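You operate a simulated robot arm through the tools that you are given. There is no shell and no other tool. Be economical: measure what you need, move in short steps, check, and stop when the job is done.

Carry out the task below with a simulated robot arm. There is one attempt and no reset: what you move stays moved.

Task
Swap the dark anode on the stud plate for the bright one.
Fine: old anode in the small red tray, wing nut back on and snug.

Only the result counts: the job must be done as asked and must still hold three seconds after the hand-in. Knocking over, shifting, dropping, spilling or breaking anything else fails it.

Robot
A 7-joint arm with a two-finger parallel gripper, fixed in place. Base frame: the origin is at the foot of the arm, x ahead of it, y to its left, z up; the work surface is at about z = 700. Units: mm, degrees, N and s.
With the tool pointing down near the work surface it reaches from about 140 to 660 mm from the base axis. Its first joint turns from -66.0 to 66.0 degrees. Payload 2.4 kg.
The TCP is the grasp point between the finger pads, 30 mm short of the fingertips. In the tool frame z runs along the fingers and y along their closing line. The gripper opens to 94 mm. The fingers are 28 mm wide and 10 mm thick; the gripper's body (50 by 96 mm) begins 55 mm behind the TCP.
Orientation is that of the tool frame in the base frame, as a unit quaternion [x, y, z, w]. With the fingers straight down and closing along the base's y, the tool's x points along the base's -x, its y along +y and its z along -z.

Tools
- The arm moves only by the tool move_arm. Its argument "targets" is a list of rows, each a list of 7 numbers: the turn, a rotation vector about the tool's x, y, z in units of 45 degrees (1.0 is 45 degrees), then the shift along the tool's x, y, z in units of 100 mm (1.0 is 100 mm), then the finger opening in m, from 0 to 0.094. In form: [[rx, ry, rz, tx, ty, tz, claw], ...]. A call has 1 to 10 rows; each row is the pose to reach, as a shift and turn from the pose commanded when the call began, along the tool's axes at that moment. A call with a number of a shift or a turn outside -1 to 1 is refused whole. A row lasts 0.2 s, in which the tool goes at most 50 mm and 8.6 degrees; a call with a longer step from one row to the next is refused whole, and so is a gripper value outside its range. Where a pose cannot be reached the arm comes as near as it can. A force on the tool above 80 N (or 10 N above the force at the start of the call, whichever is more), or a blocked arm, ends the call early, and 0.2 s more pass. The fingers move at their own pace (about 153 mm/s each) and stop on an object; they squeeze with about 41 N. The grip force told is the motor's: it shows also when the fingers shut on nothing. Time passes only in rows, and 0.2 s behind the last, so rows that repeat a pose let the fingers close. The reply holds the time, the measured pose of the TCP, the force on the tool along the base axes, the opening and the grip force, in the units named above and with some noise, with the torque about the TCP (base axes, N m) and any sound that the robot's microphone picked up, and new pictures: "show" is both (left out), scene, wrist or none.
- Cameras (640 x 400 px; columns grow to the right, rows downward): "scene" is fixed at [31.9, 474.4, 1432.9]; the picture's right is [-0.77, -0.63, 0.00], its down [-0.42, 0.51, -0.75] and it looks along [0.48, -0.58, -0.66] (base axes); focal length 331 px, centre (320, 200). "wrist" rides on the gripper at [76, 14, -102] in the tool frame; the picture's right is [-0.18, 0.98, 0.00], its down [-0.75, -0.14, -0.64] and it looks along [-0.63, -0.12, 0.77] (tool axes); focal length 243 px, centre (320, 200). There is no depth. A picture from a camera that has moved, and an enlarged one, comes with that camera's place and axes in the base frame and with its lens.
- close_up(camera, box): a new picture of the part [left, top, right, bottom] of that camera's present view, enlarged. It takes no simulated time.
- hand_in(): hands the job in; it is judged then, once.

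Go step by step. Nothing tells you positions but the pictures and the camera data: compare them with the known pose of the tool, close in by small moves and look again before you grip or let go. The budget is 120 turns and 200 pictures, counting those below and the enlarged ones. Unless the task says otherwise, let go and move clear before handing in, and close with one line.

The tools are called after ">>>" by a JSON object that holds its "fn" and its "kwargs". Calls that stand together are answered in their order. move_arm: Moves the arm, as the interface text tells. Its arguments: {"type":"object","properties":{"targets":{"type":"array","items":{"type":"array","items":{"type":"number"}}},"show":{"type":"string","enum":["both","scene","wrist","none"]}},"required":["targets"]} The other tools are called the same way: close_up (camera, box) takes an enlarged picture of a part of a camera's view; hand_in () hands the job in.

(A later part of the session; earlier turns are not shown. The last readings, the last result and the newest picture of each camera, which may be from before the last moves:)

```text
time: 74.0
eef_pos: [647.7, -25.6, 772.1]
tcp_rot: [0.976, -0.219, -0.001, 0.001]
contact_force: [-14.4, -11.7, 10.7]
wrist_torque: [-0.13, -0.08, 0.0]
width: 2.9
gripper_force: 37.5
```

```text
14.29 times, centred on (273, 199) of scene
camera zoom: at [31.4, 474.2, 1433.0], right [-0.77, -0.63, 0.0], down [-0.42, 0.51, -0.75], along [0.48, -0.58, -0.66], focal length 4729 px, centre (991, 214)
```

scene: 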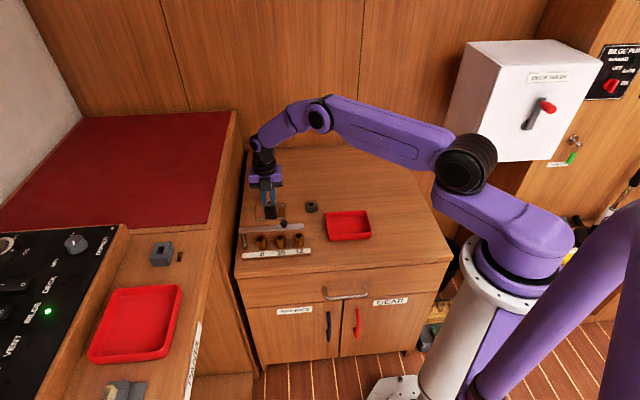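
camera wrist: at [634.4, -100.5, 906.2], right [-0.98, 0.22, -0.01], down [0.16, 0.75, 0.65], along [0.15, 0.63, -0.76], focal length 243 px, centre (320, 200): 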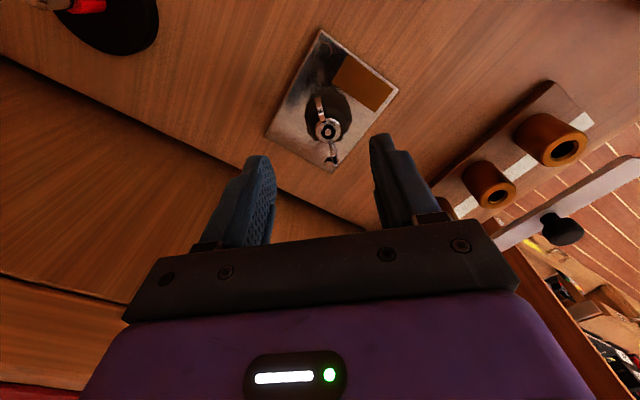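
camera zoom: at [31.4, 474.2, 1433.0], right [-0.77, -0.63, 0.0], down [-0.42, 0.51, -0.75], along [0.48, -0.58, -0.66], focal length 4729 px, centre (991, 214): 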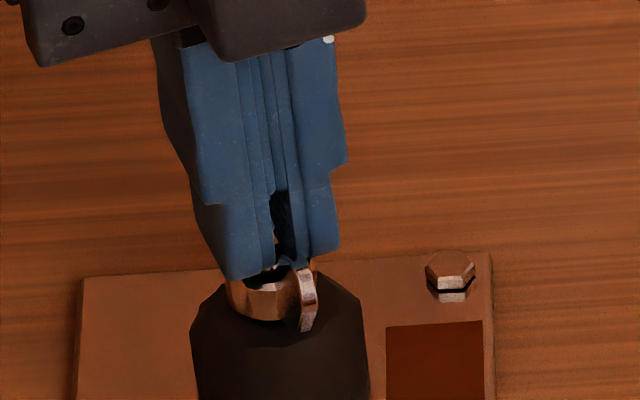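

Rise continues. I'll run a leaner cycle: open wide without lifting, rewind, close, and turn.

>>> {"fn": "move_arm", "kwargs": {"targets": [[0, 0, 0, 0, 0, -0.01, 0.035], [0, 0, 0, 0, 0, -0.01, 0.07], [0, 0, 0.1, 0, 0, -0.01, 0.07], [0, 0, 0.28, 0, 0, -0.01, 0.07], [0, 0, 0.46, 0, 0, -0.01, 0.07], [0, 0, 0.64, 0, 0, -0.01, 0.07], [0, 0, 0.82, 0, 0, -0.01, 0.07], [0, 0, 1.0, 0, 0, -0.01, 0.07]], "show": "none"}}

>>> {"fn": "move_arm", "kwargs": {"targets": [[0, 0, 0.18, 0, 0, 0, 0.07], [0, 0, 0.36, 0, 0, 0, 0.07], [0, 0, 0.54, 0, 0, 0, 0.07], [0, 0, 0.72, 0, 0, 0, 0.07], [0, 0, 0.88, 0, 0, 0, 0.07], [0, 0, 1.0, 0, 0, 0, 0.07]], "show": "none"}}

>>> {"fn": "move_arm", "kwargs": {"targets": [[0, 0, 0.18, 0, 0, 0, 0.07], [0, 0, 0.36, 0, 0, 0, 0.07], [0, 0, 0.54, 0, 0, 0, 0.07], [0, 0, 0.72, 0, 0, 0, 0.07], [0, 0, 0.88, 0, 0, 0, 0.07], [0, 0, 1.0, 0, 0, 0, 0.07]], "show": "none"}}

>>> {"fn": "move_arm", "kwargs": {"targets": [[0, 0, 0.18, 0, 0, 0, 0.07], [0, 0, 0.36, 0, 0, 0, 0.07], [0, 0, 0.54, 0, 0, 0, 0.07], [0, 0, 0.72, 0, 0, 0, 0.07], [0, 0, 0.88, 0, 0, 0, 0.07], [0, 0, 1.0, 0, 0, 0, 0.07], [0, 0, 1.0, 0, 0, 0, 0.03], [0, 0, 1.0, 0, 0, 0, 0.0], [0, 0, 1.0, 0, 0, 0, 0.0]], "show": "none"}}

>>> {"fn": "move_arm", "kwargs": {"targets": [[0, 0, -0.18, 0, 0, 0, 0.0], [0, 0, -0.36, 0, 0, 0, 0.0], [0, 0, -0.54, 0, 0, 0, 0.0], [0, 0, -0.72, 0, 0, 0, 0.0], [0, 0, -0.88, 0, 0, 0, 0.0], [0, 0, -1.0, 0, 0, 0, 0.0]], "show": "none"}}

>>> {"fn": "move_arm", "kwargs": {"targets": [[0, 0, -0.18, 0, 0, 0, 0.0], [0, 0, -0.36, 0, 0, 0, 0.0], [0, 0, -0.54, 0, 0, 0, 0.0], [0, 0, -0.72, 0, 0, 0, 0.0], [0, 0, -0.88, 0, 0, 0, 0.0], [0, 0, -1.0, 0, 0, 0, 0.0]], "show": "none"}}

>>> {"fn": "move_arm", "kwargs": {"targets": [[0, 0, -0.18, 0, 0, 0, 0.0], [0, 0, -0.36, 0, 0, 0, 0.0], [0, 0, -0.54, 0, 0, 0, 0.0], [0, 0, -0.72, 0, 0, 0, 0.0], [0, 0, -0.88, 0, 0, 0, 0.0], [0, 0, -1.0, 0, 0, 0, 0.0]], "show": "none"}}

>>> {"fn": "move_arm", "kwargs": {"targets": [[0, 0, -0.18, 0, 0, 0, 0.0], [0, 0, -0.36, 0, 0, 0, 0.0], [0, 0, -0.54, 0, 0, 0, 0.0], [0, 0, -0.72, 0, 0, 0, 0.0], [0, 0, -0.88, 0, 0, 0, 0.0], [0, 0, -1.0, 0, 0, 0, 0.0]], "show": "none"}}

>>> {"fn": "close_up", "kwargs": {"camera": "scene", "box": [255, 185, 291, 213]}}

```text
time: 75.8
eef_pos: [647.1, -24.0, 772.7]
tcp_rot: [0.816, -0.578, 0.0, 0.0]
contact_force: [0.2, -0.4, -0.7]
wrist_torque: [0.03, -0.02, 0.03]
width: 69.8
gripper_force: 0.0
```

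```text
time: 77.2
eef_pos: [646.8, -25.0, 772.7]
tcp_rot: [-0.533, 0.846, 0.0, -0.002]
contact_force: [-0.5, 0.3, 0.4]
wrist_torque: [0.02, 0.0, 0.01]
width: 70.0
gripper_force: 0.1
```

```text
time: 78.6
eef_pos: [645.9, -24.3, 771.6]
tcp_rot: [-0.169, 0.986, 0.0, -0.001]
contact_force: [0.0, 0.1, -0.2]
wrist_torque: [-0.01, -0.01, -0.01]
width: 69.8
gripper_force: 0.0
```

```text
time: 80.6
eef_pos: [646.3, -26.2, 771.4]
tcp_rot: [0.221, 0.975, -0.001, -0.001]
contact_force: [-5.6, -4.5, 2.1]
wrist_torque: [0.17, -0.05, 0.0]
width: 3.1
gripper_force: 38.2
```

```text
time: 82.0
eef_pos: [646.1, -26.5, 771.9]
tcp_rot: [-0.169, 0.986, 0.001, -0.002]
contact_force: [-10.7, -10.0, 5.8]
wrist_torque: [0.11, -0.17, -1.31]
width: 7.5
gripper_force: 41.3
```

```text
time: 83.4
eef_pos: [647.9, -22.9, 773.2]
tcp_rot: [-0.539, 0.842, -0.001, 0.0]
contact_force: [6.2, -6.0, -1.0]
wrist_torque: [-0.21, -0.03, -0.07]
width: 3.4
gripper_force: 37.8
```

```text
time: 84.8
eef_pos: [647.2, -21.9, 772.7]
tcp_rot: [0.819, -0.574, 0.0, 0.001]
contact_force: [0.8, 9.7, 10.7]
wrist_torque: [-0.2, 0.02, -0.15]
width: 2.7
gripper_force: 37.3
```

```text
time: 86.2
eef_pos: [646.7, -23.1, 772.2]
tcp_rot: [0.976, -0.219, -0.003, 0.001]
contact_force: [-15.1, 16.3, 11.1]
wrist_torque: [0.16, 0.35, -0.11]
width: 2.8
gripper_force: 38.6
```

```text
14.29 times, centred on (273, 199) of scene
camera zoom: at [31.4, 474.7, 1432.8], right [-0.77, -0.63, 0.0], down [-0.42, 0.51, -0.75], along [0.48, -0.58, -0.66], focal length 4729 px, centre (991, 214)
```

zoom: 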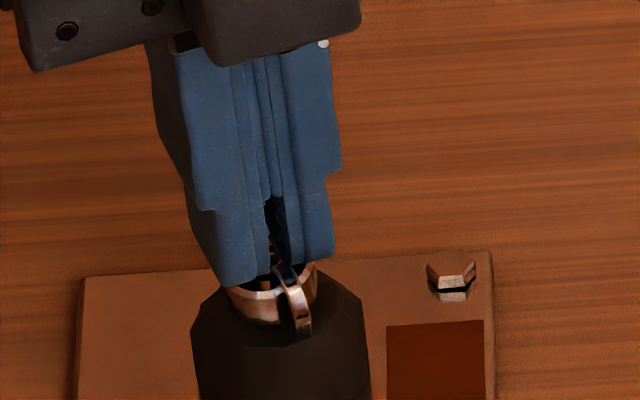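

The pattern is clear now: about every 320° the nut meets a firm stop (1.3 Nm), slips past it, and drops back down. It probably reaches the end of its thread there and re-engages because I don't lift. I'll rewind, turn to just short of the next stop, then finish in small steps while pulling up.

>>> {"fn": "move_arm", "kwargs": {"targets": [[0, 0, 0, 0, 0, 0, 0.035], [0, 0, 0, 0, 0, 0, 0.07], [0, 0, 0.1, 0, 0, 0, 0.07], [0, 0, 0.28, 0, 0, 0, 0.07], [0, 0, 0.46, 0, 0, 0, 0.07], [0, 0, 0.64, 0, 0, 0, 0.07], [0, 0, 0.82, 0, 0, 0, 0.07], [0, 0, 1.0, 0, 0, 0, 0.07]], "show": "none"}}

>>> {"fn": "move_arm", "kwargs": {"targets": [[0, 0, 0.18, 0, 0, 0, 0.07], [0, 0, 0.36, 0, 0, 0, 0.07], [0, 0, 0.54, 0, 0, 0, 0.07], [0, 0, 0.72, 0, 0, 0, 0.07], [0, 0, 0.88, 0, 0, 0, 0.07], [0, 0, 1.0, 0, 0, 0, 0.07]], "show": "none"}}

>>> {"fn": "move_arm", "kwargs": {"targets": [[0, 0, 0.18, 0, 0, 0, 0.07], [0, 0, 0.36, 0, 0, 0, 0.07], [0, 0, 0.54, 0, 0, 0, 0.07], [0, 0, 0.72, 0, 0, 0, 0.07], [0, 0, 0.88, 0, 0, 0, 0.07], [0, 0, 1.0, 0, 0, 0, 0.07]], "show": "none"}}

>>> {"fn": "move_arm", "kwargs": {"targets": [[0, 0, 0.18, 0, 0, 0, 0.07], [0, 0, 0.36, 0, 0, 0, 0.07], [0, 0, 0.54, 0, 0, 0, 0.07], [0, 0, 0.72, 0, 0, 0, 0.07], [0, 0, 0.88, 0, 0, 0, 0.07], [0, 0, 1.0, 0, 0, 0, 0.07], [0, 0, 1.0, 0, 0, 0.02, 0.03], [0, 0, 1.0, 0, 0, 0.02, 0.0], [0, 0, 1.0, 0, 0, 0.02, 0.0]], "show": "none"}}

>>> {"fn": "close_up", "kwargs": {"camera": "scene", "box": [255, 185, 291, 213]}}

>>> {"fn": "close_up", "kwargs": {"camera": "wrist", "box": [260, 80, 380, 200]}}

```text
time: 88.0
eef_pos: [647.1, -24.8, 771.9]
tcp_rot: [0.817, -0.577, -0.001, 0.0]
contact_force: [-0.3, -0.2, 0.3]
wrist_torque: [-0.02, 0.02, 0.01]
width: 70.1
gripper_force: 0.2
```

```text
time: 89.4
eef_pos: [647.4, -24.3, 772.3]
tcp_rot: [-0.533, 0.846, 0.0, -0.001]
contact_force: [-0.4, 1.2, 0.7]
wrist_torque: [-0.01, 0.03, -0.01]
width: 70.0
gripper_force: 0.1
```

```text
time: 90.8
eef_pos: [647.6, -23.9, 773.5]
tcp_rot: [-0.169, 0.986, -0.001, -0.001]
contact_force: [-0.8, 0.3, 0.2]
wrist_torque: [0.03, 0.02, 0.01]
width: 70.3
gripper_force: 0.1
```

```text
time: 92.8
eef_pos: [647.5, -24.2, 770.1]
tcp_rot: [0.22, 0.975, -0.002, -0.001]
contact_force: [2.1, 2.8, -0.2]
wrist_torque: [-0.17, 0.17, 0.08]
width: 3.3
gripper_force: 37.7
```

```text
14.29 times, centred on (273, 199) of scene
camera zoom: at [32.0, 474.5, 1432.9], right [-0.77, -0.63, 0.0], down [-0.42, 0.51, -0.75], along [0.48, -0.58, -0.66], focal length 4729 px, centre (991, 214)
```

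zoom: 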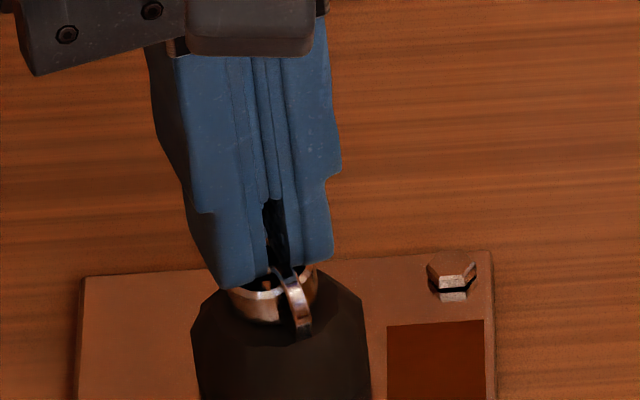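

```text
3.33 times, centred on (320, 140) of wrist
camera zoom: at [585.2, 22.1, 872.2], right [0.59, 0.81, 0.0], down [0.62, -0.45, 0.64], along [0.52, -0.38, -0.77], focal length 809 px, centre (320, 400)
```

zoom: 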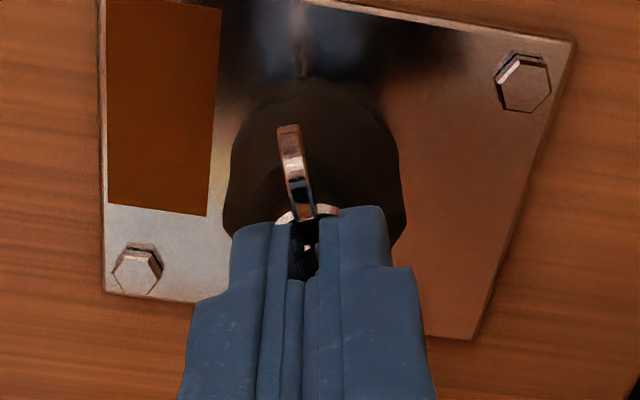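

>>> {"fn": "move_arm", "kwargs": {"targets": [[0, 0, -0.18, 0, 0, 0, 0.0], [0, 0, -0.36, 0, 0, 0, 0.0], [0, 0, -0.54, 0, 0, 0, 0.0], [0, 0, -0.72, 0, 0, 0, 0.0], [0, 0, -0.88, 0, 0, 0, 0.0], [0, 0, -1.0, 0, 0, 0, 0.0]], "show": "none"}}

>>> {"fn": "move_arm", "kwargs": {"targets": [[0, 0, -0.18, 0, 0, 0, 0.0], [0, 0, -0.36, 0, 0, 0, 0.0], [0, 0, -0.54, 0, 0, 0, 0.0], [0, 0, -0.72, 0, 0, 0, 0.0], [0, 0, -0.88, 0, 0, 0, 0.0], [0, 0, -1.0, 0, 0, 0, 0.0]], "show": "none"}}

>>> {"fn": "move_arm", "kwargs": {"targets": [[0, 0, -0.12, 0, 0, -0.005, 0.0], [0, 0, -0.24, 0, 0, -0.005, 0.0], [0, 0, -0.36, 0, 0, -0.005, 0.0], [0, 0, -0.36, 0, 0, -0.005, 0.0]], "show": "none"}}

>>> {"fn": "close_up", "kwargs": {"camera": "scene", "box": [255, 185, 291, 213]}}

```text
time: 94.2
eef_pos: [647.7, -22.9, 770.9]
tcp_rot: [-0.172, 0.985, 0.0, -0.002]
contact_force: [-4.1, 6.8, 0.3]
wrist_torque: [-0.15, -0.14, -0.1]
width: 3.4
gripper_force: 37.9
```

```text
time: 95.6
eef_pos: [645.1, -24.3, 771.3]
tcp_rot: [-0.536, 0.844, 0.001, -0.003]
contact_force: [-19.1, 13.6, 11.2]
wrist_torque: [0.25, 0.16, -0.09]
width: 3.3
gripper_force: 37.8
```

```text
time: 96.6
eef_pos: [645.0, -24.2, 770.4]
tcp_rot: [-0.649, 0.761, 0.002, -0.003]
contact_force: [-22.4, 15.2, 9.7]
wrist_torque: [0.38, 0.21, -0.07]
width: 3.2
gripper_force: 38.2
```

```text
14.29 times, centred on (273, 199) of scene
camera zoom: at [31.2, 474.7, 1432.8], right [-0.77, -0.63, 0.0], down [-0.42, 0.51, -0.75], along [0.48, -0.58, -0.66], focal length 4729 px, centre (991, 214)
```

zoom: 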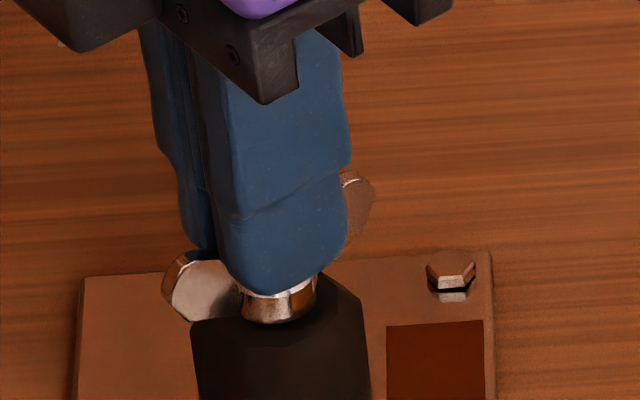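

>>> {"fn": "move_arm", "kwargs": {"targets": [[0, 0, -0.12, -0.005, 0.011, -0.005, 0.0], [0, 0, -0.24, -0.005, 0.011, -0.005, 0.0], [0, 0, -0.36, -0.005, 0.011, -0.005, 0.0], [0, 0, -0.48, -0.005, 0.011, -0.005, 0.0]], "show": "none"}}

>>> {"fn": "move_arm", "kwargs": {"targets": [[0, 0, -0.12, 0, 0, 0, 0.0], [0, 0, -0.24, 0, 0, 0, 0.0], [0, 0, -0.36, 0, 0, 0, 0.0]], "show": "none"}}

>>> {"fn": "move_arm", "kwargs": {"targets": [[0, 0, -0.12, 0, 0, 0, 0.0], [0, 0, -0.24, 0, 0, 0, 0.0], [0, 0, -0.36, 0, 0, 0, 0.0]], "show": "none"}}

>>> {"fn": "move_arm", "kwargs": {"targets": [[0, 0, -0.12, 0, 0, 0, 0.0], [0, 0, -0.24, 0, 0, 0, 0.0], [0, 0, -0.36, 0, 0, 0, 0.0]], "show": "none"}}

>>> {"fn": "close_up", "kwargs": {"camera": "scene", "box": [255, 185, 291, 213]}}

```text
time: 97.6
eef_pos: [646.7, -23.8, 770.9]
tcp_rot: [0.78, -0.626, -0.001, 0.003]
contact_force: [-11.4, 4.5, -5.5]
wrist_torque: [0.03, -0.06, -0.07]
width: 3.3
gripper_force: 38.1
```

```text
time: 98.4
eef_pos: [645.4, -25.5, 770.2]
tcp_rot: [0.86, -0.51, -0.001, 0.002]
contact_force: [-9.6, 0.8, -12.1]
wrist_torque: [-0.09, -0.2, -0.04]
width: 3.3
gripper_force: 37.6
```

```text
time: 99.2
eef_pos: [645.7, -25.4, 770.4]
tcp_rot: [0.923, -0.384, 0.0, 0.002]
contact_force: [-4.7, -6.5, -17.7]
wrist_torque: [-0.14, -0.36, 0.0]
width: 3.3
gripper_force: 37.7
```

```text
time: 100.0
eef_pos: [647.7, -25.3, 771.0]
tcp_rot: [0.968, -0.251, -0.002, 0.001]
contact_force: [-1.8, -10.5, -18.7]
wrist_torque: [-0.1, -0.49, -0.02]
width: 3.4
gripper_force: 37.5
```

```text
14.29 times, centred on (273, 199) of scene
camera zoom: at [32.3, 474.1, 1433.0], right [-0.77, -0.63, 0.0], down [-0.42, 0.51, -0.75], along [0.48, -0.58, -0.66], focal length 4729 px, centre (991, 214)
```

zoom: 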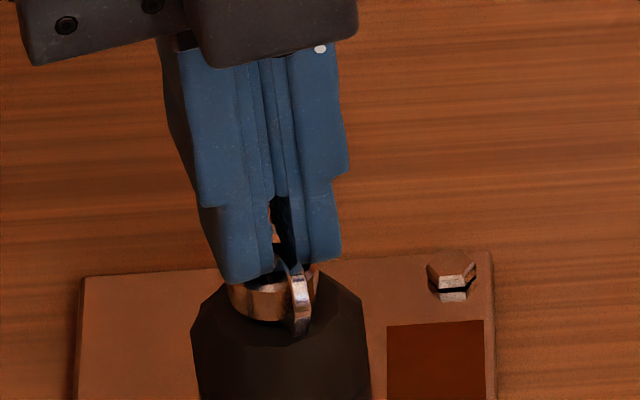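

>>> {"fn": "move_arm", "kwargs": {"targets": [[0, 0, -0.1, 0, 0, 0, 0.0], [0, 0, -0.2, 0, 0, 0, 0.0], [0, 0, -0.28, 0, 0, 0, 0.0]], "show": "none"}}

>>> {"fn": "move_arm", "kwargs": {"targets": [[0, 0, -0.1, 0, 0, 0, 0.0], [0, 0, -0.2, 0, 0, 0, 0.0], [0, 0, -0.3, 0, 0, 0, 0.0]], "show": "none"}}

```text
time: 100.8
eef_pos: [649.0, -23.7, 772.7]
tcp_rot: [0.99, -0.141, 0.001, 0.0]
contact_force: [-3.9, -7.0, 2.5]
wrist_torque: [-0.28, 0.13, -0.02]
width: 2.7
gripper_force: 37.6
```

```text
time: 101.6
eef_pos: [647.9, -24.3, 771.2]
tcp_rot: [1.0, -0.025, 0.0, 0.001]
contact_force: [3.6, 0.8, -6.3]
wrist_torque: [0.02, -0.21, -0.02]
width: 2.9
gripper_force: 37.6
```

>>> {"fn": "move_arm", "kwargs": {"targets": [[0, 0, 0, 0, 0, 0, 0.035], [0, 0, 0, 0, 0, 0, 0.07], [0, 0, 0.1, 0, 0, 0, 0.07], [0, 0, 0.28, 0, 0, 0, 0.07], [0, 0, 0.46, 0, 0, 0, 0.07], [0, 0, 0.64, 0, 0, 0, 0.07], [0, 0, 0.82, 0, 0, 0, 0.07], [0, 0, 1.0, 0, 0, 0, 0.07]], "show": "none"}}

>>> {"fn": "move_arm", "kwargs": {"targets": [[0, 0, 0.18, 0, 0, 0, 0.07], [0, 0, 0.36, 0, 0, 0, 0.07], [0, 0, 0.54, 0, 0, 0, 0.07], [0, 0, 0.72, 0, 0, 0, 0.07], [0, 0, 0.88, 0, 0, 0, 0.07], [0, 0, 1.0, 0, 0, 0, 0.07]], "show": "none"}}

>>> {"fn": "move_arm", "kwargs": {"targets": [[0, 0, 0.18, 0, 0, 0, 0.07], [0, 0, 0.36, 0, 0, 0, 0.07], [0, 0, 0.54, 0, 0, 0, 0.07], [0, 0, 0.72, 0, 0, 0, 0.07], [0, 0, 0.88, 0, 0, 0, 0.07], [0, 0, 1.0, 0, 0, 0, 0.07]], "show": "none"}}

>>> {"fn": "move_arm", "kwargs": {"targets": [[0, 0, 0.18, 0, 0, 0, 0.07], [0, 0, 0.36, 0, 0, 0, 0.07], [0, 0, 0.54, 0, 0, 0, 0.07], [0, 0, 0.72, 0, 0, 0, 0.07], [0, 0, 0.88, 0, 0, -0.15, 0.07], [0, 0, 1.0, 0, 0, -0.35, 0.07], [0, 0, 1.0, 0, 0, -0.35, 0.07]], "show": "none"}}

>>> {"fn": "close_up", "kwargs": {"camera": "scene", "box": [255, 185, 291, 213]}}

>>> {"fn": "close_up", "kwargs": {"camera": "wrist", "box": [240, 50, 400, 190]}}

```text
time: 103.4
eef_pos: [647.9, -24.2, 770.8]
tcp_rot: [0.913, -0.407, 0.0, 0.001]
contact_force: [0.6, 0.1, 0.6]
wrist_torque: [-0.02, 0.02, 0.01]
width: 69.8
gripper_force: 0.1
```

```text
time: 104.8
eef_pos: [646.0, -23.6, 770.7]
tcp_rot: [-0.688, 0.726, -0.001, -0.001]
contact_force: [0.5, 0.3, 0.0]
wrist_torque: [0.04, -0.01, -0.02]
width: 69.9
gripper_force: 0.0
```

```text
time: 106.2
eef_pos: [646.3, -25.4, 771.8]
tcp_rot: [-0.359, 0.933, 0.0, -0.001]
contact_force: [-0.3, -0.5, -0.2]
wrist_torque: [0.0, -0.01, 0.06]
width: 70.3
gripper_force: 0.0
```

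```text
time: 107.8
eef_pos: [646.8, -23.2, 805.4]
tcp_rot: [0.026, 1.0, -0.001, -0.001]
contact_force: [0.2, 0.2, -0.3]
wrist_torque: [0.04, -0.01, 0.0]
width: 69.9
gripper_force: 0.2
```

```text
14.29 times, centred on (273, 199) of scene
camera zoom: at [31.9, 474.4, 1432.9], right [-0.77, -0.63, 0.0], down [-0.42, 0.51, -0.75], along [0.48, -0.58, -0.66], focal length 4729 px, centre (991, 214)
```

zoom: 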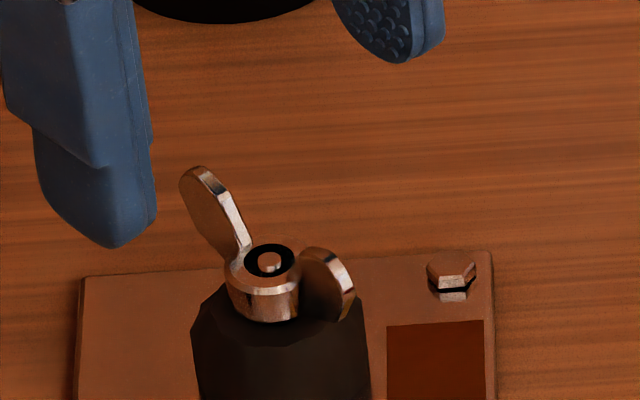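

```text
2.86 times, centred on (320, 120) of wrist
camera zoom: at [571.4, -5.1, 908.3], right [0.24, 0.97, 0.0], down [0.75, -0.18, 0.64], along [0.62, -0.15, -0.77], focal length 693 px, centre (320, 429)
```

zoom: 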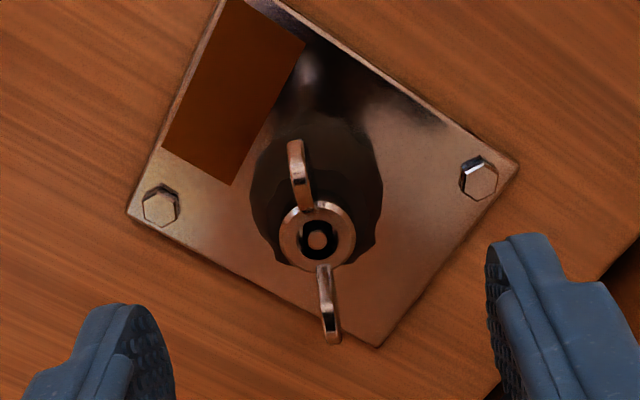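

I'll take a finer baseline picture of the nut height, then run another 180° cycle for an exact comparison.

>>> {"fn": "close_up", "kwargs": {"camera": "scene", "box": [261, 194, 281, 210]}}

>>> {"fn": "move_arm", "kwargs": {"targets": [[0, 0, 0, 0, -0.01, 0.15, 0.07], [0, 0, 0, 0, -0.01, 0.3, 0.05], [0, 0, 0, 0, -0.01, 0.35, 0.03], [0, 0, 0, 0, -0.01, 0.35, 0.0], [0, 0, 0, 0, -0.01, 0.35, 0.0], [0, 0, 0, 0, -0.01, 0.35, 0.0]], "show": "none"}}

>>> {"fn": "move_arm", "kwargs": {"targets": [[0, 0, -0.18, 0, 0, 0, 0.0], [0, 0, -0.36, 0, 0, 0, 0.0], [0, 0, -0.54, 0, 0, 0, 0.0], [0, 0, -0.72, 0, 0, 0, 0.0], [0, 0, -0.88, 0, 0, 0, 0.0], [0, 0, -1.0, 0, 0, 0, 0.0]], "show": "none"}}

>>> {"fn": "move_arm", "kwargs": {"targets": [[0, 0, -0.18, 0, 0, 0, 0.0], [0, 0, -0.36, 0, 0, 0, 0.0], [0, 0, -0.54, 0, 0, 0, 0.0], [0, 0, -0.72, 0, 0, 0, 0.0], [0, 0, -0.88, 0, 0, 0, 0.0], [0, 0, -1.0, 0, 0, 0, 0.0]], "show": "none"}}

>>> {"fn": "move_arm", "kwargs": {"targets": [[0, 0, -0.18, 0, 0, 0, 0.0], [0, 0, -0.36, 0, 0, 0, 0.0], [0, 0, -0.54, 0, 0, 0, 0.0], [0, 0, -0.72, 0, 0, 0, 0.0], [0, 0, -0.88, 0, 0, 0, 0.0], [0, 0, -1.0, 0, 0, 0, 0.0]], "show": "none"}}

>>> {"fn": "move_arm", "kwargs": {"targets": [[0, 0, -0.18, 0, 0, 0, 0.0], [0, 0, -0.36, 0, 0, 0, 0.0], [0, 0, -0.54, 0, 0, 0, 0.0], [0, 0, -0.72, 0, 0, 0, 0.0], [0, 0, -0.88, 0, 0, 0, 0.0], [0, 0, -1.0, 0, 0, 0, 0.0]], "show": "none"}}

>>> {"fn": "move_arm", "kwargs": {"targets": [[0, 0, 0, 0, 0, 0, 0.035], [0, 0, 0, 0, 0, 0, 0.07], [0, 0, 0, 0, 0, -0.2, 0.07], [0, 0, 0, 0, 0, -0.35, 0.07], [0, 0, 0, 0, 0, -0.35, 0.07]], "show": "none"}}

>>> {"fn": "close_up", "kwargs": {"camera": "scene", "box": [261, 194, 281, 210]}}

```text
16.00 times, centred on (271, 202) of scene
camera zoom: at [31.9, 474.4, 1432.9], right [-0.77, -0.63, 0.0], down [-0.42, 0.51, -0.75], along [0.48, -0.58, -0.66], focal length 5296 px, centre (1104, 168)
```

zoom: 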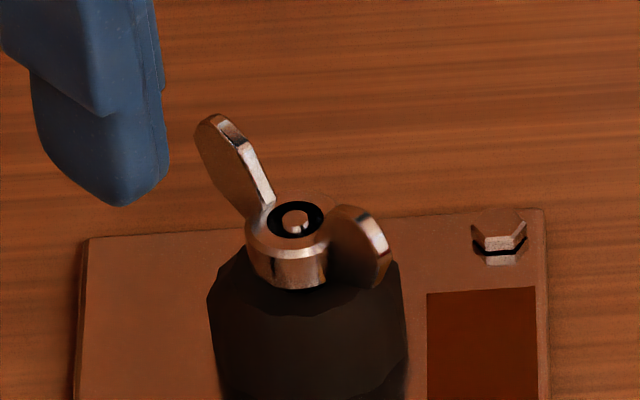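

```text
time: 109.2
eef_pos: [645.3, -24.1, 771.3]
tcp_rot: [0.025, 1.0, -0.001, 0.0]
contact_force: [0.2, 0.9, 0.1]
wrist_torque: [0.01, 0.04, -0.02]
width: 2.9
gripper_force: 37.7
```

```text
time: 110.6
eef_pos: [645.3, -25.7, 771.3]
tcp_rot: [-0.36, 0.933, 0.0, -0.001]
contact_force: [-8.5, -2.8, 12.8]
wrist_torque: [-0.12, 0.28, -0.03]
width: 2.7
gripper_force: 36.9
```

```text
time: 112.0
eef_pos: [646.7, -26.0, 771.8]
tcp_rot: [-0.689, 0.725, -0.001, 0.0]
contact_force: [-4.5, -5.8, 15.9]
wrist_torque: [-0.25, 0.15, -0.01]
width: 2.8
gripper_force: 38.0
```

```text
time: 113.4
eef_pos: [646.8, -25.0, 771.4]
tcp_rot: [0.914, -0.406, 0.0, 0.0]
contact_force: [1.9, -1.5, 13.0]
wrist_torque: [-0.17, -0.08, -1.53]
width: 14.1
gripper_force: 41.2
```

```text
time: 114.8
eef_pos: [645.9, -25.2, 770.9]
tcp_rot: [1.0, -0.025, 0.0, 0.001]
contact_force: [7.5, 4.8, -2.8]
wrist_torque: [0.14, 0.62, -0.01]
width: 2.9
gripper_force: 37.4
```

```text
time: 116.0
eef_pos: [646.4, -23.6, 808.6]
tcp_rot: [1.0, -0.025, -0.001, 0.002]
contact_force: [0.6, -0.2, 0.0]
wrist_torque: [0.01, 0.02, 0.05]
width: 70.1
gripper_force: 0.1
```

```text
16.00 times, centred on (271, 202) of scene
camera zoom: at [31.9, 474.4, 1432.9], right [-0.77, -0.63, 0.0], down [-0.42, 0.51, -0.75], along [0.48, -0.58, -0.66], focal length 5296 px, centre (1104, 168)
```

zoom: 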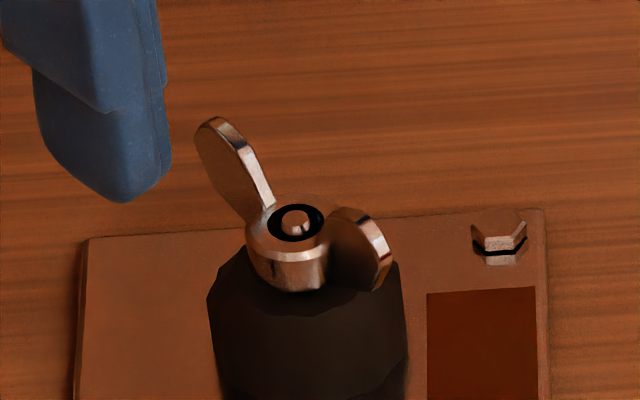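

At the stop the nut passes with a 1.5 Nm bump and drops about a pitch; my readings show I was pressing it down (+13 N). I'll repeat the cycle with a steady upward pull so it can leave the thread instead of re-seating.

>>> {"fn": "move_arm", "kwargs": {"targets": [[0, 0, 0.17, 0, 0, 0, 0.07], [0, 0, 0.34, 0, 0, 0, 0.07], [0, 0, 0.51, 0, 0, 0, 0.07], [0, 0, 0.68, 0, 0, 0, 0.07], [0, 0, 0.85, 0, 0, 0, 0.07], [0, 0, 1.0, 0, 0, 0, 0.07]], "show": "none"}}

>>> {"fn": "move_arm", "kwargs": {"targets": [[0, 0, 0.18, 0, 0, 0, 0.07], [0, 0, 0.36, 0, 0, 0, 0.07], [0, 0, 0.54, 0, 0, 0, 0.07], [0, 0, 0.72, 0, 0, 0, 0.07], [0, 0, 0.88, 0, 0, 0, 0.07], [0, 0, 1.0, 0, 0, 0, 0.07]], "show": "none"}}

>>> {"fn": "move_arm", "kwargs": {"targets": [[0, 0, 0.18, 0, 0, 0, 0.07], [0, 0, 0.36, 0, 0, 0, 0.07], [0, 0, 0.54, 0, 0, 0, 0.07], [0, 0, 0.72, 0, 0, 0, 0.07], [0, 0, 0.88, 0, 0, 0, 0.07], [0, 0, 1.0, 0, 0, 0, 0.07]], "show": "none"}}

>>> {"fn": "move_arm", "kwargs": {"targets": [[0, 0, 0.18, 0, 0, 0, 0.07], [0, 0, 0.36, 0, 0, 0.1, 0.07], [0, 0, 0.54, 0, 0, 0.2, 0.07], [0, 0, 0.72, 0, 0, 0.3, 0.07], [0, 0, 0.88, 0, 0, 0.37, 0.07], [0, 0, 1.0, 0, 0, 0.37, 0.07], [0, 0, 1.0, 0, 0, 0.37, 0.03], [0, 0, 1.0, 0, 0, 0.37, 0.0], [0, 0, 1.0, 0, 0, 0.37, 0.0]], "show": "none"}}

>>> {"fn": "move_arm", "kwargs": {"targets": [[0, 0, 0, 0, 0, -0.01, 0.0], [0, 0, 0, 0, 0, -0.01, 0.0]], "show": "none"}}

```text
time: 117.4
eef_pos: [645.3, -25.5, 806.9]
tcp_rot: [0.913, -0.408, 0.0, 0.001]
contact_force: [-0.2, 0.7, -0.7]
wrist_torque: [0.01, -0.01, 0.0]
width: 70.2
gripper_force: 0.0
```

```text
time: 118.8
eef_pos: [646.6, -25.2, 806.3]
tcp_rot: [-0.688, 0.726, 0.0, -0.002]
contact_force: [1.0, 0.0, 0.5]
wrist_torque: [0.0, -0.01, 0.02]
width: 70.0
gripper_force: 0.1
```

```text
time: 120.2
eef_pos: [645.6, -26.2, 805.9]
tcp_rot: [-0.358, 0.934, -0.001, -0.001]
contact_force: [1.2, 0.7, 0.2]
wrist_torque: [0.0, 0.0, 0.0]
width: 70.1
gripper_force: 0.1
```

```text
time: 122.2
eef_pos: [645.9, -23.9, 770.3]
tcp_rot: [0.025, 1.0, -0.001, -0.001]
contact_force: [-3.3, -1.0, 9.3]
wrist_torque: [-0.04, 0.19, -0.02]
width: 2.9
gripper_force: 37.5
```

```text
time: 122.8
eef_pos: [645.1, -24.3, 770.7]
tcp_rot: [0.024, 1.0, -0.002, -0.001]
contact_force: [4.1, -2.3, -8.2]
wrist_torque: [-0.02, -0.16, -0.02]
width: 3.1
gripper_force: 37.3
```

>>> {"fn": "move_arm", "kwargs": {"targets": [[0, 0, -0.17, 0, 0, -0.005, 0.0], [0, 0, -0.34, 0, 0, -0.005, 0.0], [0, 0, -0.51, 0, 0, -0.006, 0.0], [0, 0, -0.68, 0, 0, -0.006, 0.0], [0, 0, -0.85, 0, 0, -0.007, 0.0], [0, 0, -1.0, 0, 0, -0.007, 0.0]], "show": "none"}}

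>>> {"fn": "move_arm", "kwargs": {"targets": [[0, 0, -0.17, 0, 0, -0.002, 0.0], [0, 0, -0.34, 0, 0, -0.004, 0.0], [0, 0, -0.51, 0, 0, -0.005, 0.0], [0, 0, -0.68, 0, 0, -0.006, 0.0], [0, 0, -0.85, 0, 0, -0.007, 0.0], [0, 0, -1.0, 0, 0, -0.008, 0.0]], "show": "none"}}

>>> {"fn": "close_up", "kwargs": {"camera": "scene", "box": [261, 194, 281, 210]}}

```text
time: 124.2
eef_pos: [645.4, -25.2, 770.5]
tcp_rot: [-0.359, 0.933, -0.001, -0.001]
contact_force: [8.5, -3.5, -22.1]
wrist_torque: [-0.05, -0.25, -0.03]
width: 2.9
gripper_force: 37.6
```

```text
time: 125.6
eef_pos: [647.3, -25.7, 770.1]
tcp_rot: [-0.689, 0.725, 0.0, 0.0]
contact_force: [8.7, -6.1, -22.6]
wrist_torque: [-0.43, -0.12, -0.02]
width: 2.9
gripper_force: 37.6
```

```text
16.00 times, centred on (271, 202) of scene
camera zoom: at [32.6, 474.3, 1433.0], right [-0.77, -0.63, 0.0], down [-0.42, 0.51, -0.75], along [0.47, -0.58, -0.66], focal length 5296 px, centre (1104, 168)
```

zoom: 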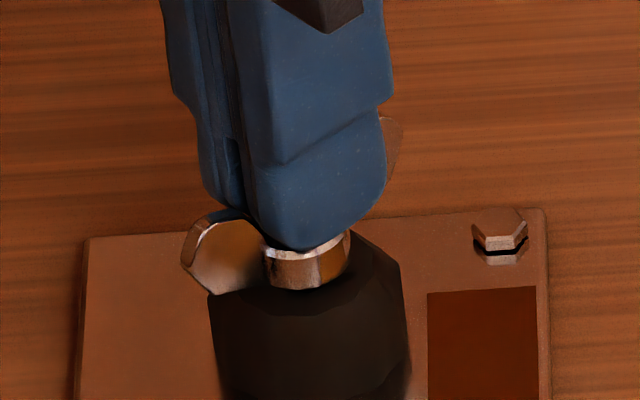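

>>> {"fn": "move_arm", "kwargs": {"targets": [[0, 0, -0.17, 0, 0, 0, 0.0], [0, 0, -0.34, 0, 0, -0.001, 0.0], [0, 0, -0.5, 0, 0, -0.001, 0.0]], "show": "none"}}

>>> {"fn": "move_arm", "kwargs": {"targets": [[0, 0, -0.17, 0, 0, 0, 0.0], [0, 0, -0.34, 0, 0, -0.001, 0.0], [0, 0, -0.5, 0, 0, -0.001, 0.0]], "show": "none"}}

>>> {"fn": "move_arm", "kwargs": {"targets": [[0, 0, -0.17, 0, 0, 0, 0.0], [0, 0, -0.34, 0, 0, -0.001, 0.0], [0, 0, -0.5, 0, 0, -0.001, 0.0]], "show": "none"}}

>>> {"fn": "move_arm", "kwargs": {"targets": [[0, 0, -0.17, 0, 0, 0, 0.0], [0, 0, -0.34, 0, 0, -0.001, 0.0], [0, 0, -0.5, 0, 0, -0.001, 0.0]], "show": "none"}}

>>> {"fn": "close_up", "kwargs": {"camera": "scene", "box": [261, 194, 281, 210]}}

```text
time: 126.4
eef_pos: [647.4, -24.6, 771.7]
tcp_rot: [0.818, -0.575, 0.001, 0.0]
contact_force: [14.2, -4.4, -22.8]
wrist_torque: [-0.18, -0.37, -0.01]
width: 3.1
gripper_force: 38.0
```

```text
time: 127.2
eef_pos: [648.3, -25.0, 772.4]
tcp_rot: [0.915, -0.404, 0.001, 0.001]
contact_force: [16.8, -3.8, -17.9]
wrist_torque: [-0.06, -0.35, -0.04]
width: 2.7
gripper_force: 37.5
```

```text
time: 128.0
eef_pos: [647.0, -25.2, 772.8]
tcp_rot: [0.976, -0.219, 0.002, 0.001]
contact_force: [16.3, -2.6, -15.2]
wrist_torque: [-0.08, -0.47, -0.01]
width: 2.7
gripper_force: 37.3
```

```text
time: 128.8
eef_pos: [647.3, -25.0, 772.4]
tcp_rot: [1.0, -0.024, 0.001, 0.001]
contact_force: [12.5, 8.4, -6.0]
wrist_torque: [0.22, 0.66, -0.01]
width: 2.9
gripper_force: 37.1
```

```text
16.00 times, centred on (271, 202) of scene
camera zoom: at [32.4, 474.6, 1432.9], right [-0.77, -0.63, 0.0], down [-0.42, 0.51, -0.75], along [0.47, -0.58, -0.66], focal length 5296 px, centre (1104, 168)
```

zoom: 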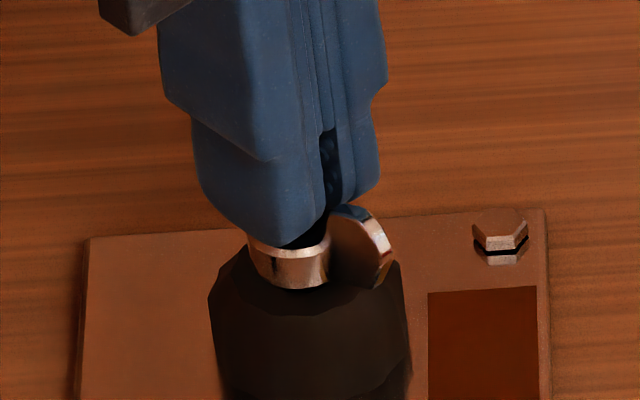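

No bump this half-turn and a small rise. I'll do the next half-turn with upward pull, in finer steps.

>>> {"fn": "move_arm", "kwargs": {"targets": [[0, 0, 0, 0, 0, 0, 0.035], [0, 0, 0, 0, 0, 0, 0.07], [0, 0, 0.1, 0, 0, 0, 0.07], [0, 0, 0.28, 0, 0, 0, 0.07], [0, 0, 0.46, 0, 0, 0, 0.07], [0, 0, 0.64, 0, 0, 0, 0.07], [0, 0, 0.82, 0, 0, 0, 0.07], [0, 0, 1.0, 0, 0, 0, 0.07]], "show": "none"}}

>>> {"fn": "move_arm", "kwargs": {"targets": [[0, 0, 0.18, 0, 0, 0, 0.07], [0, 0, 0.36, 0, 0, 0, 0.07], [0, 0, 0.54, 0, 0, 0, 0.07], [0, 0, 0.72, 0, 0, 0, 0.07], [0, 0, 0.88, 0, 0, 0, 0.07], [0, 0, 1.0, 0, 0, 0, 0.07]], "show": "none"}}

>>> {"fn": "move_arm", "kwargs": {"targets": [[0, 0, 0.18, 0, 0, 0, 0.07], [0, 0, 0.36, 0, 0, 0, 0.07], [0, 0, 0.54, 0, 0, 0, 0.07], [0, 0, 0.72, 0, 0, 0, 0.07], [0, 0, 0.88, 0, 0, 0, 0.07], [0, 0, 1.0, 0, 0, 0, 0.07]], "show": "none"}}

>>> {"fn": "move_arm", "kwargs": {"targets": [[0, 0, 0.18, 0, 0, 0, 0.07], [0, 0, 0.36, 0, 0, 0, 0.07], [0, 0, 0.54, 0, 0, 0, 0.07], [0, 0, 0.72, 0, 0, 0, 0.07], [0, 0, 0.88, 0, 0, 0, 0.07], [0, 0, 1.0, 0, 0, 0, 0.07], [0, 0, 1.0, 0, 0, 0, 0.03], [0, 0, 1.0, 0, 0, 0, 0.0], [0, 0, 1.0, 0, 0, -0.01, 0.0], [0, 0, 1.0, 0, 0, -0.01, 0.0]], "show": "none"}}

>>> {"fn": "move_arm", "kwargs": {"targets": [[0, 0, -0.17, 0, 0, 0, 0.0], [0, 0, -0.34, 0, 0, -0.001, 0.0], [0, 0, -0.51, 0, 0, -0.001, 0.0], [0, 0, -0.68, 0, 0, -0.002, 0.0], [0, 0, -0.85, 0, 0, -0.002, 0.0], [0, 0, -1.0, 0, 0, -0.002, 0.0]], "show": "none"}}

>>> {"fn": "move_arm", "kwargs": {"targets": [[0, 0, -0.17, 0, 0, 0, 0.0], [0, 0, -0.34, 0, 0, -0.001, 0.0], [0, 0, -0.5, 0, 0, -0.001, 0.0]], "show": "none"}}

```text
time: 130.6
eef_pos: [646.2, -24.9, 773.7]
tcp_rot: [0.913, -0.407, 0.0, 0.002]
contact_force: [-0.6, -0.9, -0.5]
wrist_torque: [-0.02, -0.01, 0.0]
width: 69.8
gripper_force: 0.0
```

```text
time: 132.0
eef_pos: [647.1, -23.2, 773.4]
tcp_rot: [-0.687, 0.727, 0.0, -0.001]
contact_force: [0.2, 0.2, -0.7]
wrist_torque: [-0.02, -0.02, 0.01]
width: 69.8
gripper_force: 0.1
```

```text
time: 133.4
eef_pos: [646.4, -26.2, 772.0]
tcp_rot: [-0.358, 0.934, -0.001, -0.001]
contact_force: [-0.5, 0.6, -0.4]
wrist_torque: [0.0, 0.01, -0.03]
width: 69.9
gripper_force: 0.0
```

```text
time: 135.6
eef_pos: [647.6, -25.1, 772.7]
tcp_rot: [0.025, 1.0, -0.001, -0.001]
contact_force: [10.3, 0.0, -20.8]
wrist_torque: [0.04, -0.47, 0.01]
width: 2.9
gripper_force: 37.4
```

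```text
time: 137.0
eef_pos: [646.2, -25.8, 773.7]
tcp_rot: [-0.361, 0.933, 0.0, -0.001]
contact_force: [7.1, -0.4, -20.0]
wrist_torque: [-0.02, -0.19, 0.0]
width: 2.7
gripper_force: 37.2
```

```text
time: 137.8
eef_pos: [647.4, -24.5, 773.6]
tcp_rot: [-0.535, 0.845, 0.0, -0.002]
contact_force: [7.6, -1.3, -18.3]
wrist_torque: [-0.22, -0.11, -0.05]
width: 3.0
gripper_force: 37.3
```

>>> {"fn": "move_arm", "kwargs": {"targets": [[0, 0, -0.17, 0, 0, 0, 0.0], [0, 0, -0.34, 0, 0, -0.001, 0.0]], "show": "none"}}

>>> {"fn": "move_arm", "kwargs": {"targets": [[0, 0, -0.17, 0, 0, 0, 0.0], [0, 0, -0.34, 0, 0, -0.001, 0.0]], "show": "none"}}

>>> {"fn": "move_arm", "kwargs": {"targets": [[0, 0, -0.17, 0, 0, 0, 0.0], [0, 0, -0.34, 0, 0, -0.001, 0.0]], "show": "none"}}

>>> {"fn": "move_arm", "kwargs": {"targets": [[0, 0, -0.17, 0, 0, 0, 0.0], [0, 0, -0.34, 0, 0, -0.001, 0.0]], "show": "none"}}

>>> {"fn": "close_up", "kwargs": {"camera": "scene", "box": [261, 194, 281, 210]}}

```text
time: 138.4
eef_pos: [647.9, -25.9, 774.9]
tcp_rot: [-0.643, 0.766, 0.0, -0.001]
contact_force: [-0.4, 0.1, -0.3]
wrist_torque: [-0.01, 0.0, -0.02]
width: 2.9
gripper_force: 37.1
```

```text
time: 139.0
eef_pos: [647.6, -24.6, 773.6]
tcp_rot: [0.74, -0.673, 0.001, 0.001]
contact_force: [-0.8, -0.1, -0.6]
wrist_torque: [0.0, -0.02, 0.0]
width: 2.9
gripper_force: 36.9
```

```text
time: 139.6
eef_pos: [645.8, -23.9, 774.2]
tcp_rot: [0.822, -0.569, 0.0, 0.001]
contact_force: [-0.2, 0.0, -0.2]
wrist_torque: [-0.04, -0.01, -0.01]
width: 2.9
gripper_force: 37.5
```

```text
time: 140.2
eef_pos: [646.6, -24.1, 774.3]
tcp_rot: [0.891, -0.454, -0.001, 0.002]
contact_force: [0.5, 0.2, 0.1]
wrist_torque: [0.02, 0.02, -0.03]
width: 2.7
gripper_force: 37.3
```

```text
16.00 times, centred on (271, 202) of scene
camera zoom: at [31.9, 474.4, 1432.9], right [-0.77, -0.63, 0.0], down [-0.42, 0.51, -0.75], along [0.48, -0.58, -0.66], focal length 5296 px, centre (1104, 168)
```

zoom: 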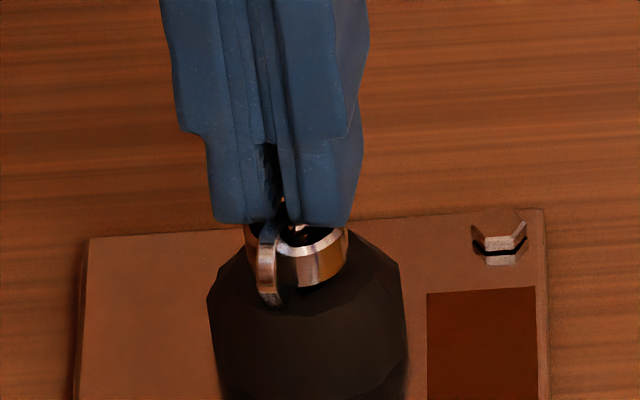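

At t=138.4 the load vanished: the nut is off its thread and held. I'll lift it straight up and carry it to a clear spot at about (540,-40).

>>> {"fn": "move_arm", "kwargs": {"targets": [[0, 0, 0, 0, 0, -0.1, 0.0], [0, 0, 0, 0, 0, -0.25, 0.0], [0, 0, 0, 0, 0, -0.45, 0.0], [0, 0, 0, -0.12, 0.24, -0.45, 0.0], [0, 0, 0, -0.25, 0.48, -0.45, 0.0], [0, 0, 0, -0.37, 0.72, -0.45, 0.0], [0, 0, 0, -0.498, 0.956, -0.45, 0.0], [0, 0, 0, -0.498, 0.956, -0.45, 0.0]], "show": "both"}}

>>> {"fn": "close_up", "kwargs": {"camera": "scene", "box": [240, 160, 340, 240]}}

```text
time: 142.0
eef_pos: [539.2, -41.0, 818.4]
tcp_rot: [0.89, -0.456, -0.001, 0.001]
contact_force: [0.2, -0.1, -1.2]
wrist_torque: [-0.01, 0.03, 0.06]
width: 0.0
gripper_force: 33.3
camera wrist: at [571.7, -110.3, 920.4], right [-0.9, -0.43, 0.0], down [-0.33, 0.69, 0.64], along [-0.27, 0.58, -0.77], focal length 243 px, centre (320, 200)
```

scene: 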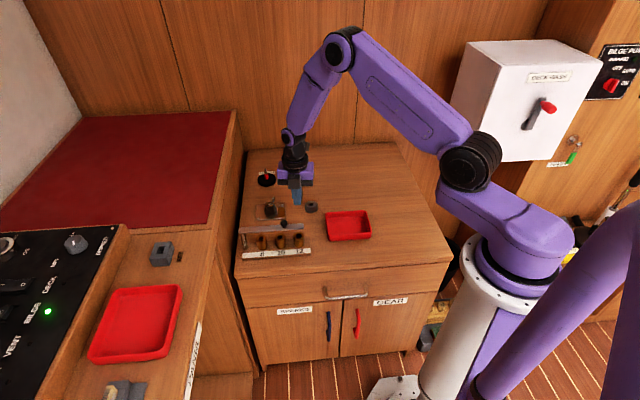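
wrist: 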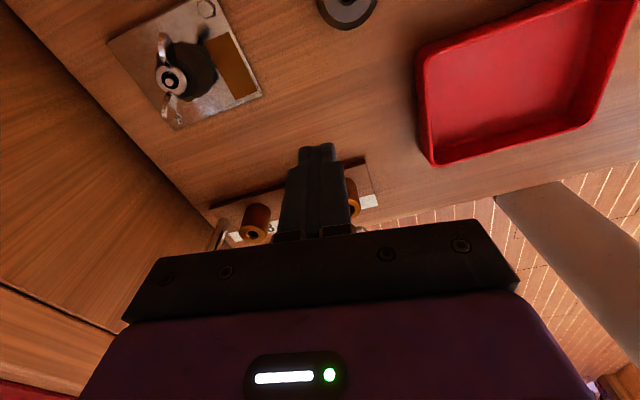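

```text
5.00 times, centred on (290, 200) of scene
camera zoom: at [31.9, 474.4, 1432.9], right [-0.77, -0.63, 0.0], down [-0.42, 0.51, -0.75], along [0.48, -0.58, -0.66], focal length 1655 px, centre (470, 200)
```

zoom: 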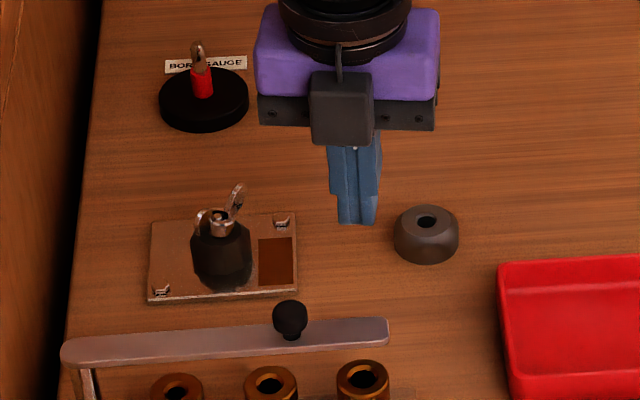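

The nut slipped out of the fingers and stayed on the stud. I'll look closely.

>>> {"fn": "close_up", "kwargs": {"camera": "scene", "box": [261, 194, 281, 210]}}

>>> {"fn": "close_up", "kwargs": {"camera": "wrist", "box": [100, 0, 260, 140]}}

```text
16.00 times, centred on (271, 202) of scene
camera zoom: at [31.9, 474.4, 1432.9], right [-0.77, -0.63, 0.0], down [-0.42, 0.51, -0.75], along [0.48, -0.58, -0.66], focal length 5296 px, centre (1104, 168)
```

zoom: 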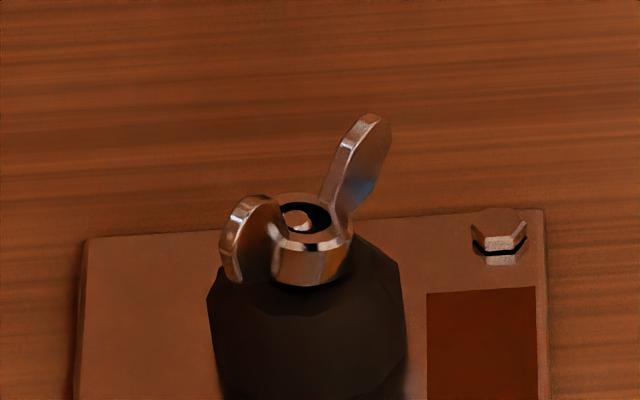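

```text
2.86 times, centred on (180, 70) of wrist
camera zoom: at [571.7, -110.3, 920.4], right [-0.9, -0.43, 0.0], down [-0.33, 0.69, 0.64], along [-0.27, 0.58, -0.77], focal length 693 px, centre (720, 571)
```

zoom: 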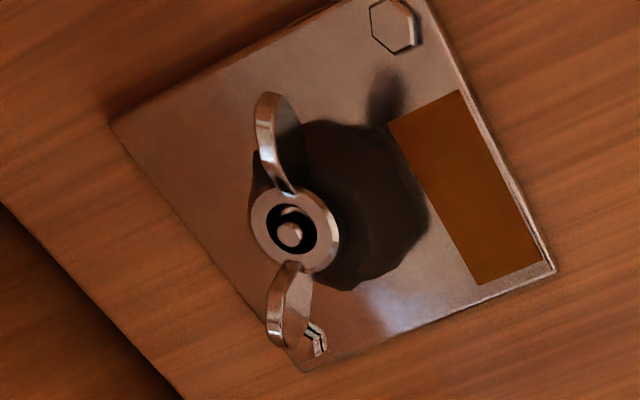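

The nut is loose and off-centre on the stud. I'll go back over it with the fingers aligned to the wings (about 96°).

>>> {"fn": "move_arm", "kwargs": {"targets": [[0, 0, 0.12, 0.12, -0.24, 0, 0.03], [0, 0, 0.25, 0.25, -0.48, 0, 0.06], [0, 0, 0.4, 0.37, -0.72, 0, 0.06], [0, 0, 0.55, 0.5, -0.969, 0, 0.06], [0, 0, 0.667, 0.5, -0.969, 0.1, 0.06], [0, 0, 0.667, 0.5, -0.969, 0.1, 0.06]], "show": "none"}}

>>> {"fn": "close_up", "kwargs": {"camera": "wrist", "box": [240, 50, 400, 190]}}

```text
time: 143.4
eef_pos: [646.6, -22.1, 808.6]
tcp_rot: [0.741, -0.671, 0.0, 0.002]
contact_force: [0.5, 0.7, 0.3]
wrist_torque: [0.01, -0.01, 0.03]
width: 60.0
gripper_force: 0.1
```

```text
2.86 times, centred on (320, 120) of wrist
camera zoom: at [640.8, -99.8, 910.4], right [-1.0, 0.09, 0.0], down [0.07, 0.76, 0.64], along [0.05, 0.64, -0.77], focal length 693 px, centre (320, 429)
```

zoom: 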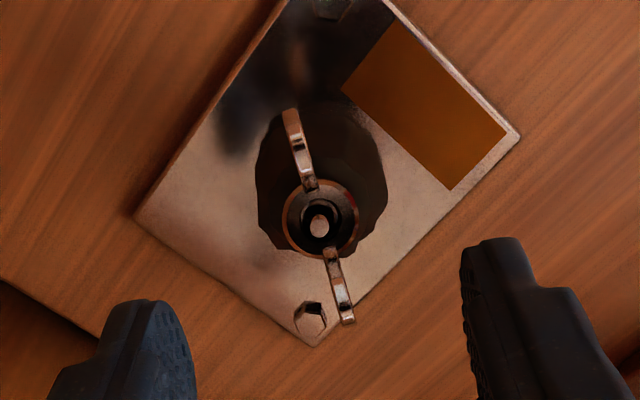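

>>> {"fn": "move_arm", "kwargs": {"targets": [[0, 0, 0, 0.024, 0.007, 0.2, 0.06], [0, 0, 0, 0.024, 0.007, 0.38, 0.05], [0, 0, 0, 0.024, 0.007, 0.44, 0.05], [0, 0, 0, 0.024, 0.007, 0.44, 0.03], [0, 0, 0, 0.024, 0.007, 0.44, 0.0], [0, 0, 0, 0.024, 0.007, 0.44, 0.0], [0, 0, 0, 0.024, 0.007, 0.44, 0.0]], "show": "none"}}

>>> {"fn": "move_arm", "kwargs": {"targets": [[0, 0, 0, 0, 0, -0.02, 0.0], [0, 0, 0, 0, 0, -0.04, 0.0], [0, 0, 0, 0, 0, -0.06, 0.0], [0, 0, 0, 0, 0, -0.06, 0.0]], "show": "none"}}

>>> {"fn": "close_up", "kwargs": {"camera": "scene", "box": [261, 194, 281, 210]}}

```text
time: 145.0
eef_pos: [647.6, -27.1, 765.5]
tcp_rot: [0.742, -0.671, 0.0, 0.001]
contact_force: [-4.6, 0.3, 0.4]
wrist_torque: [-0.03, -0.05, 0.08]
width: 16.8
gripper_force: 40.9
```

```text
time: 146.0
eef_pos: [646.1, -27.0, 771.6]
tcp_rot: [0.741, -0.672, -0.002, 0.002]
contact_force: [-14.3, 0.3, 6.3]
wrist_torque: [-0.03, -0.02, -0.08]
width: 3.2
gripper_force: 37.4
```

```text
16.00 times, centred on (271, 202) of scene
camera zoom: at [31.5, 474.4, 1433.0], right [-0.77, -0.63, 0.0], down [-0.42, 0.51, -0.75], along [0.48, -0.58, -0.66], focal length 5296 px, centre (1104, 168)
```

zoom: 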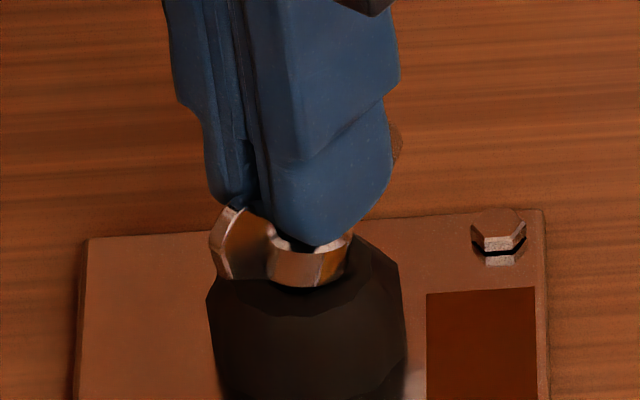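

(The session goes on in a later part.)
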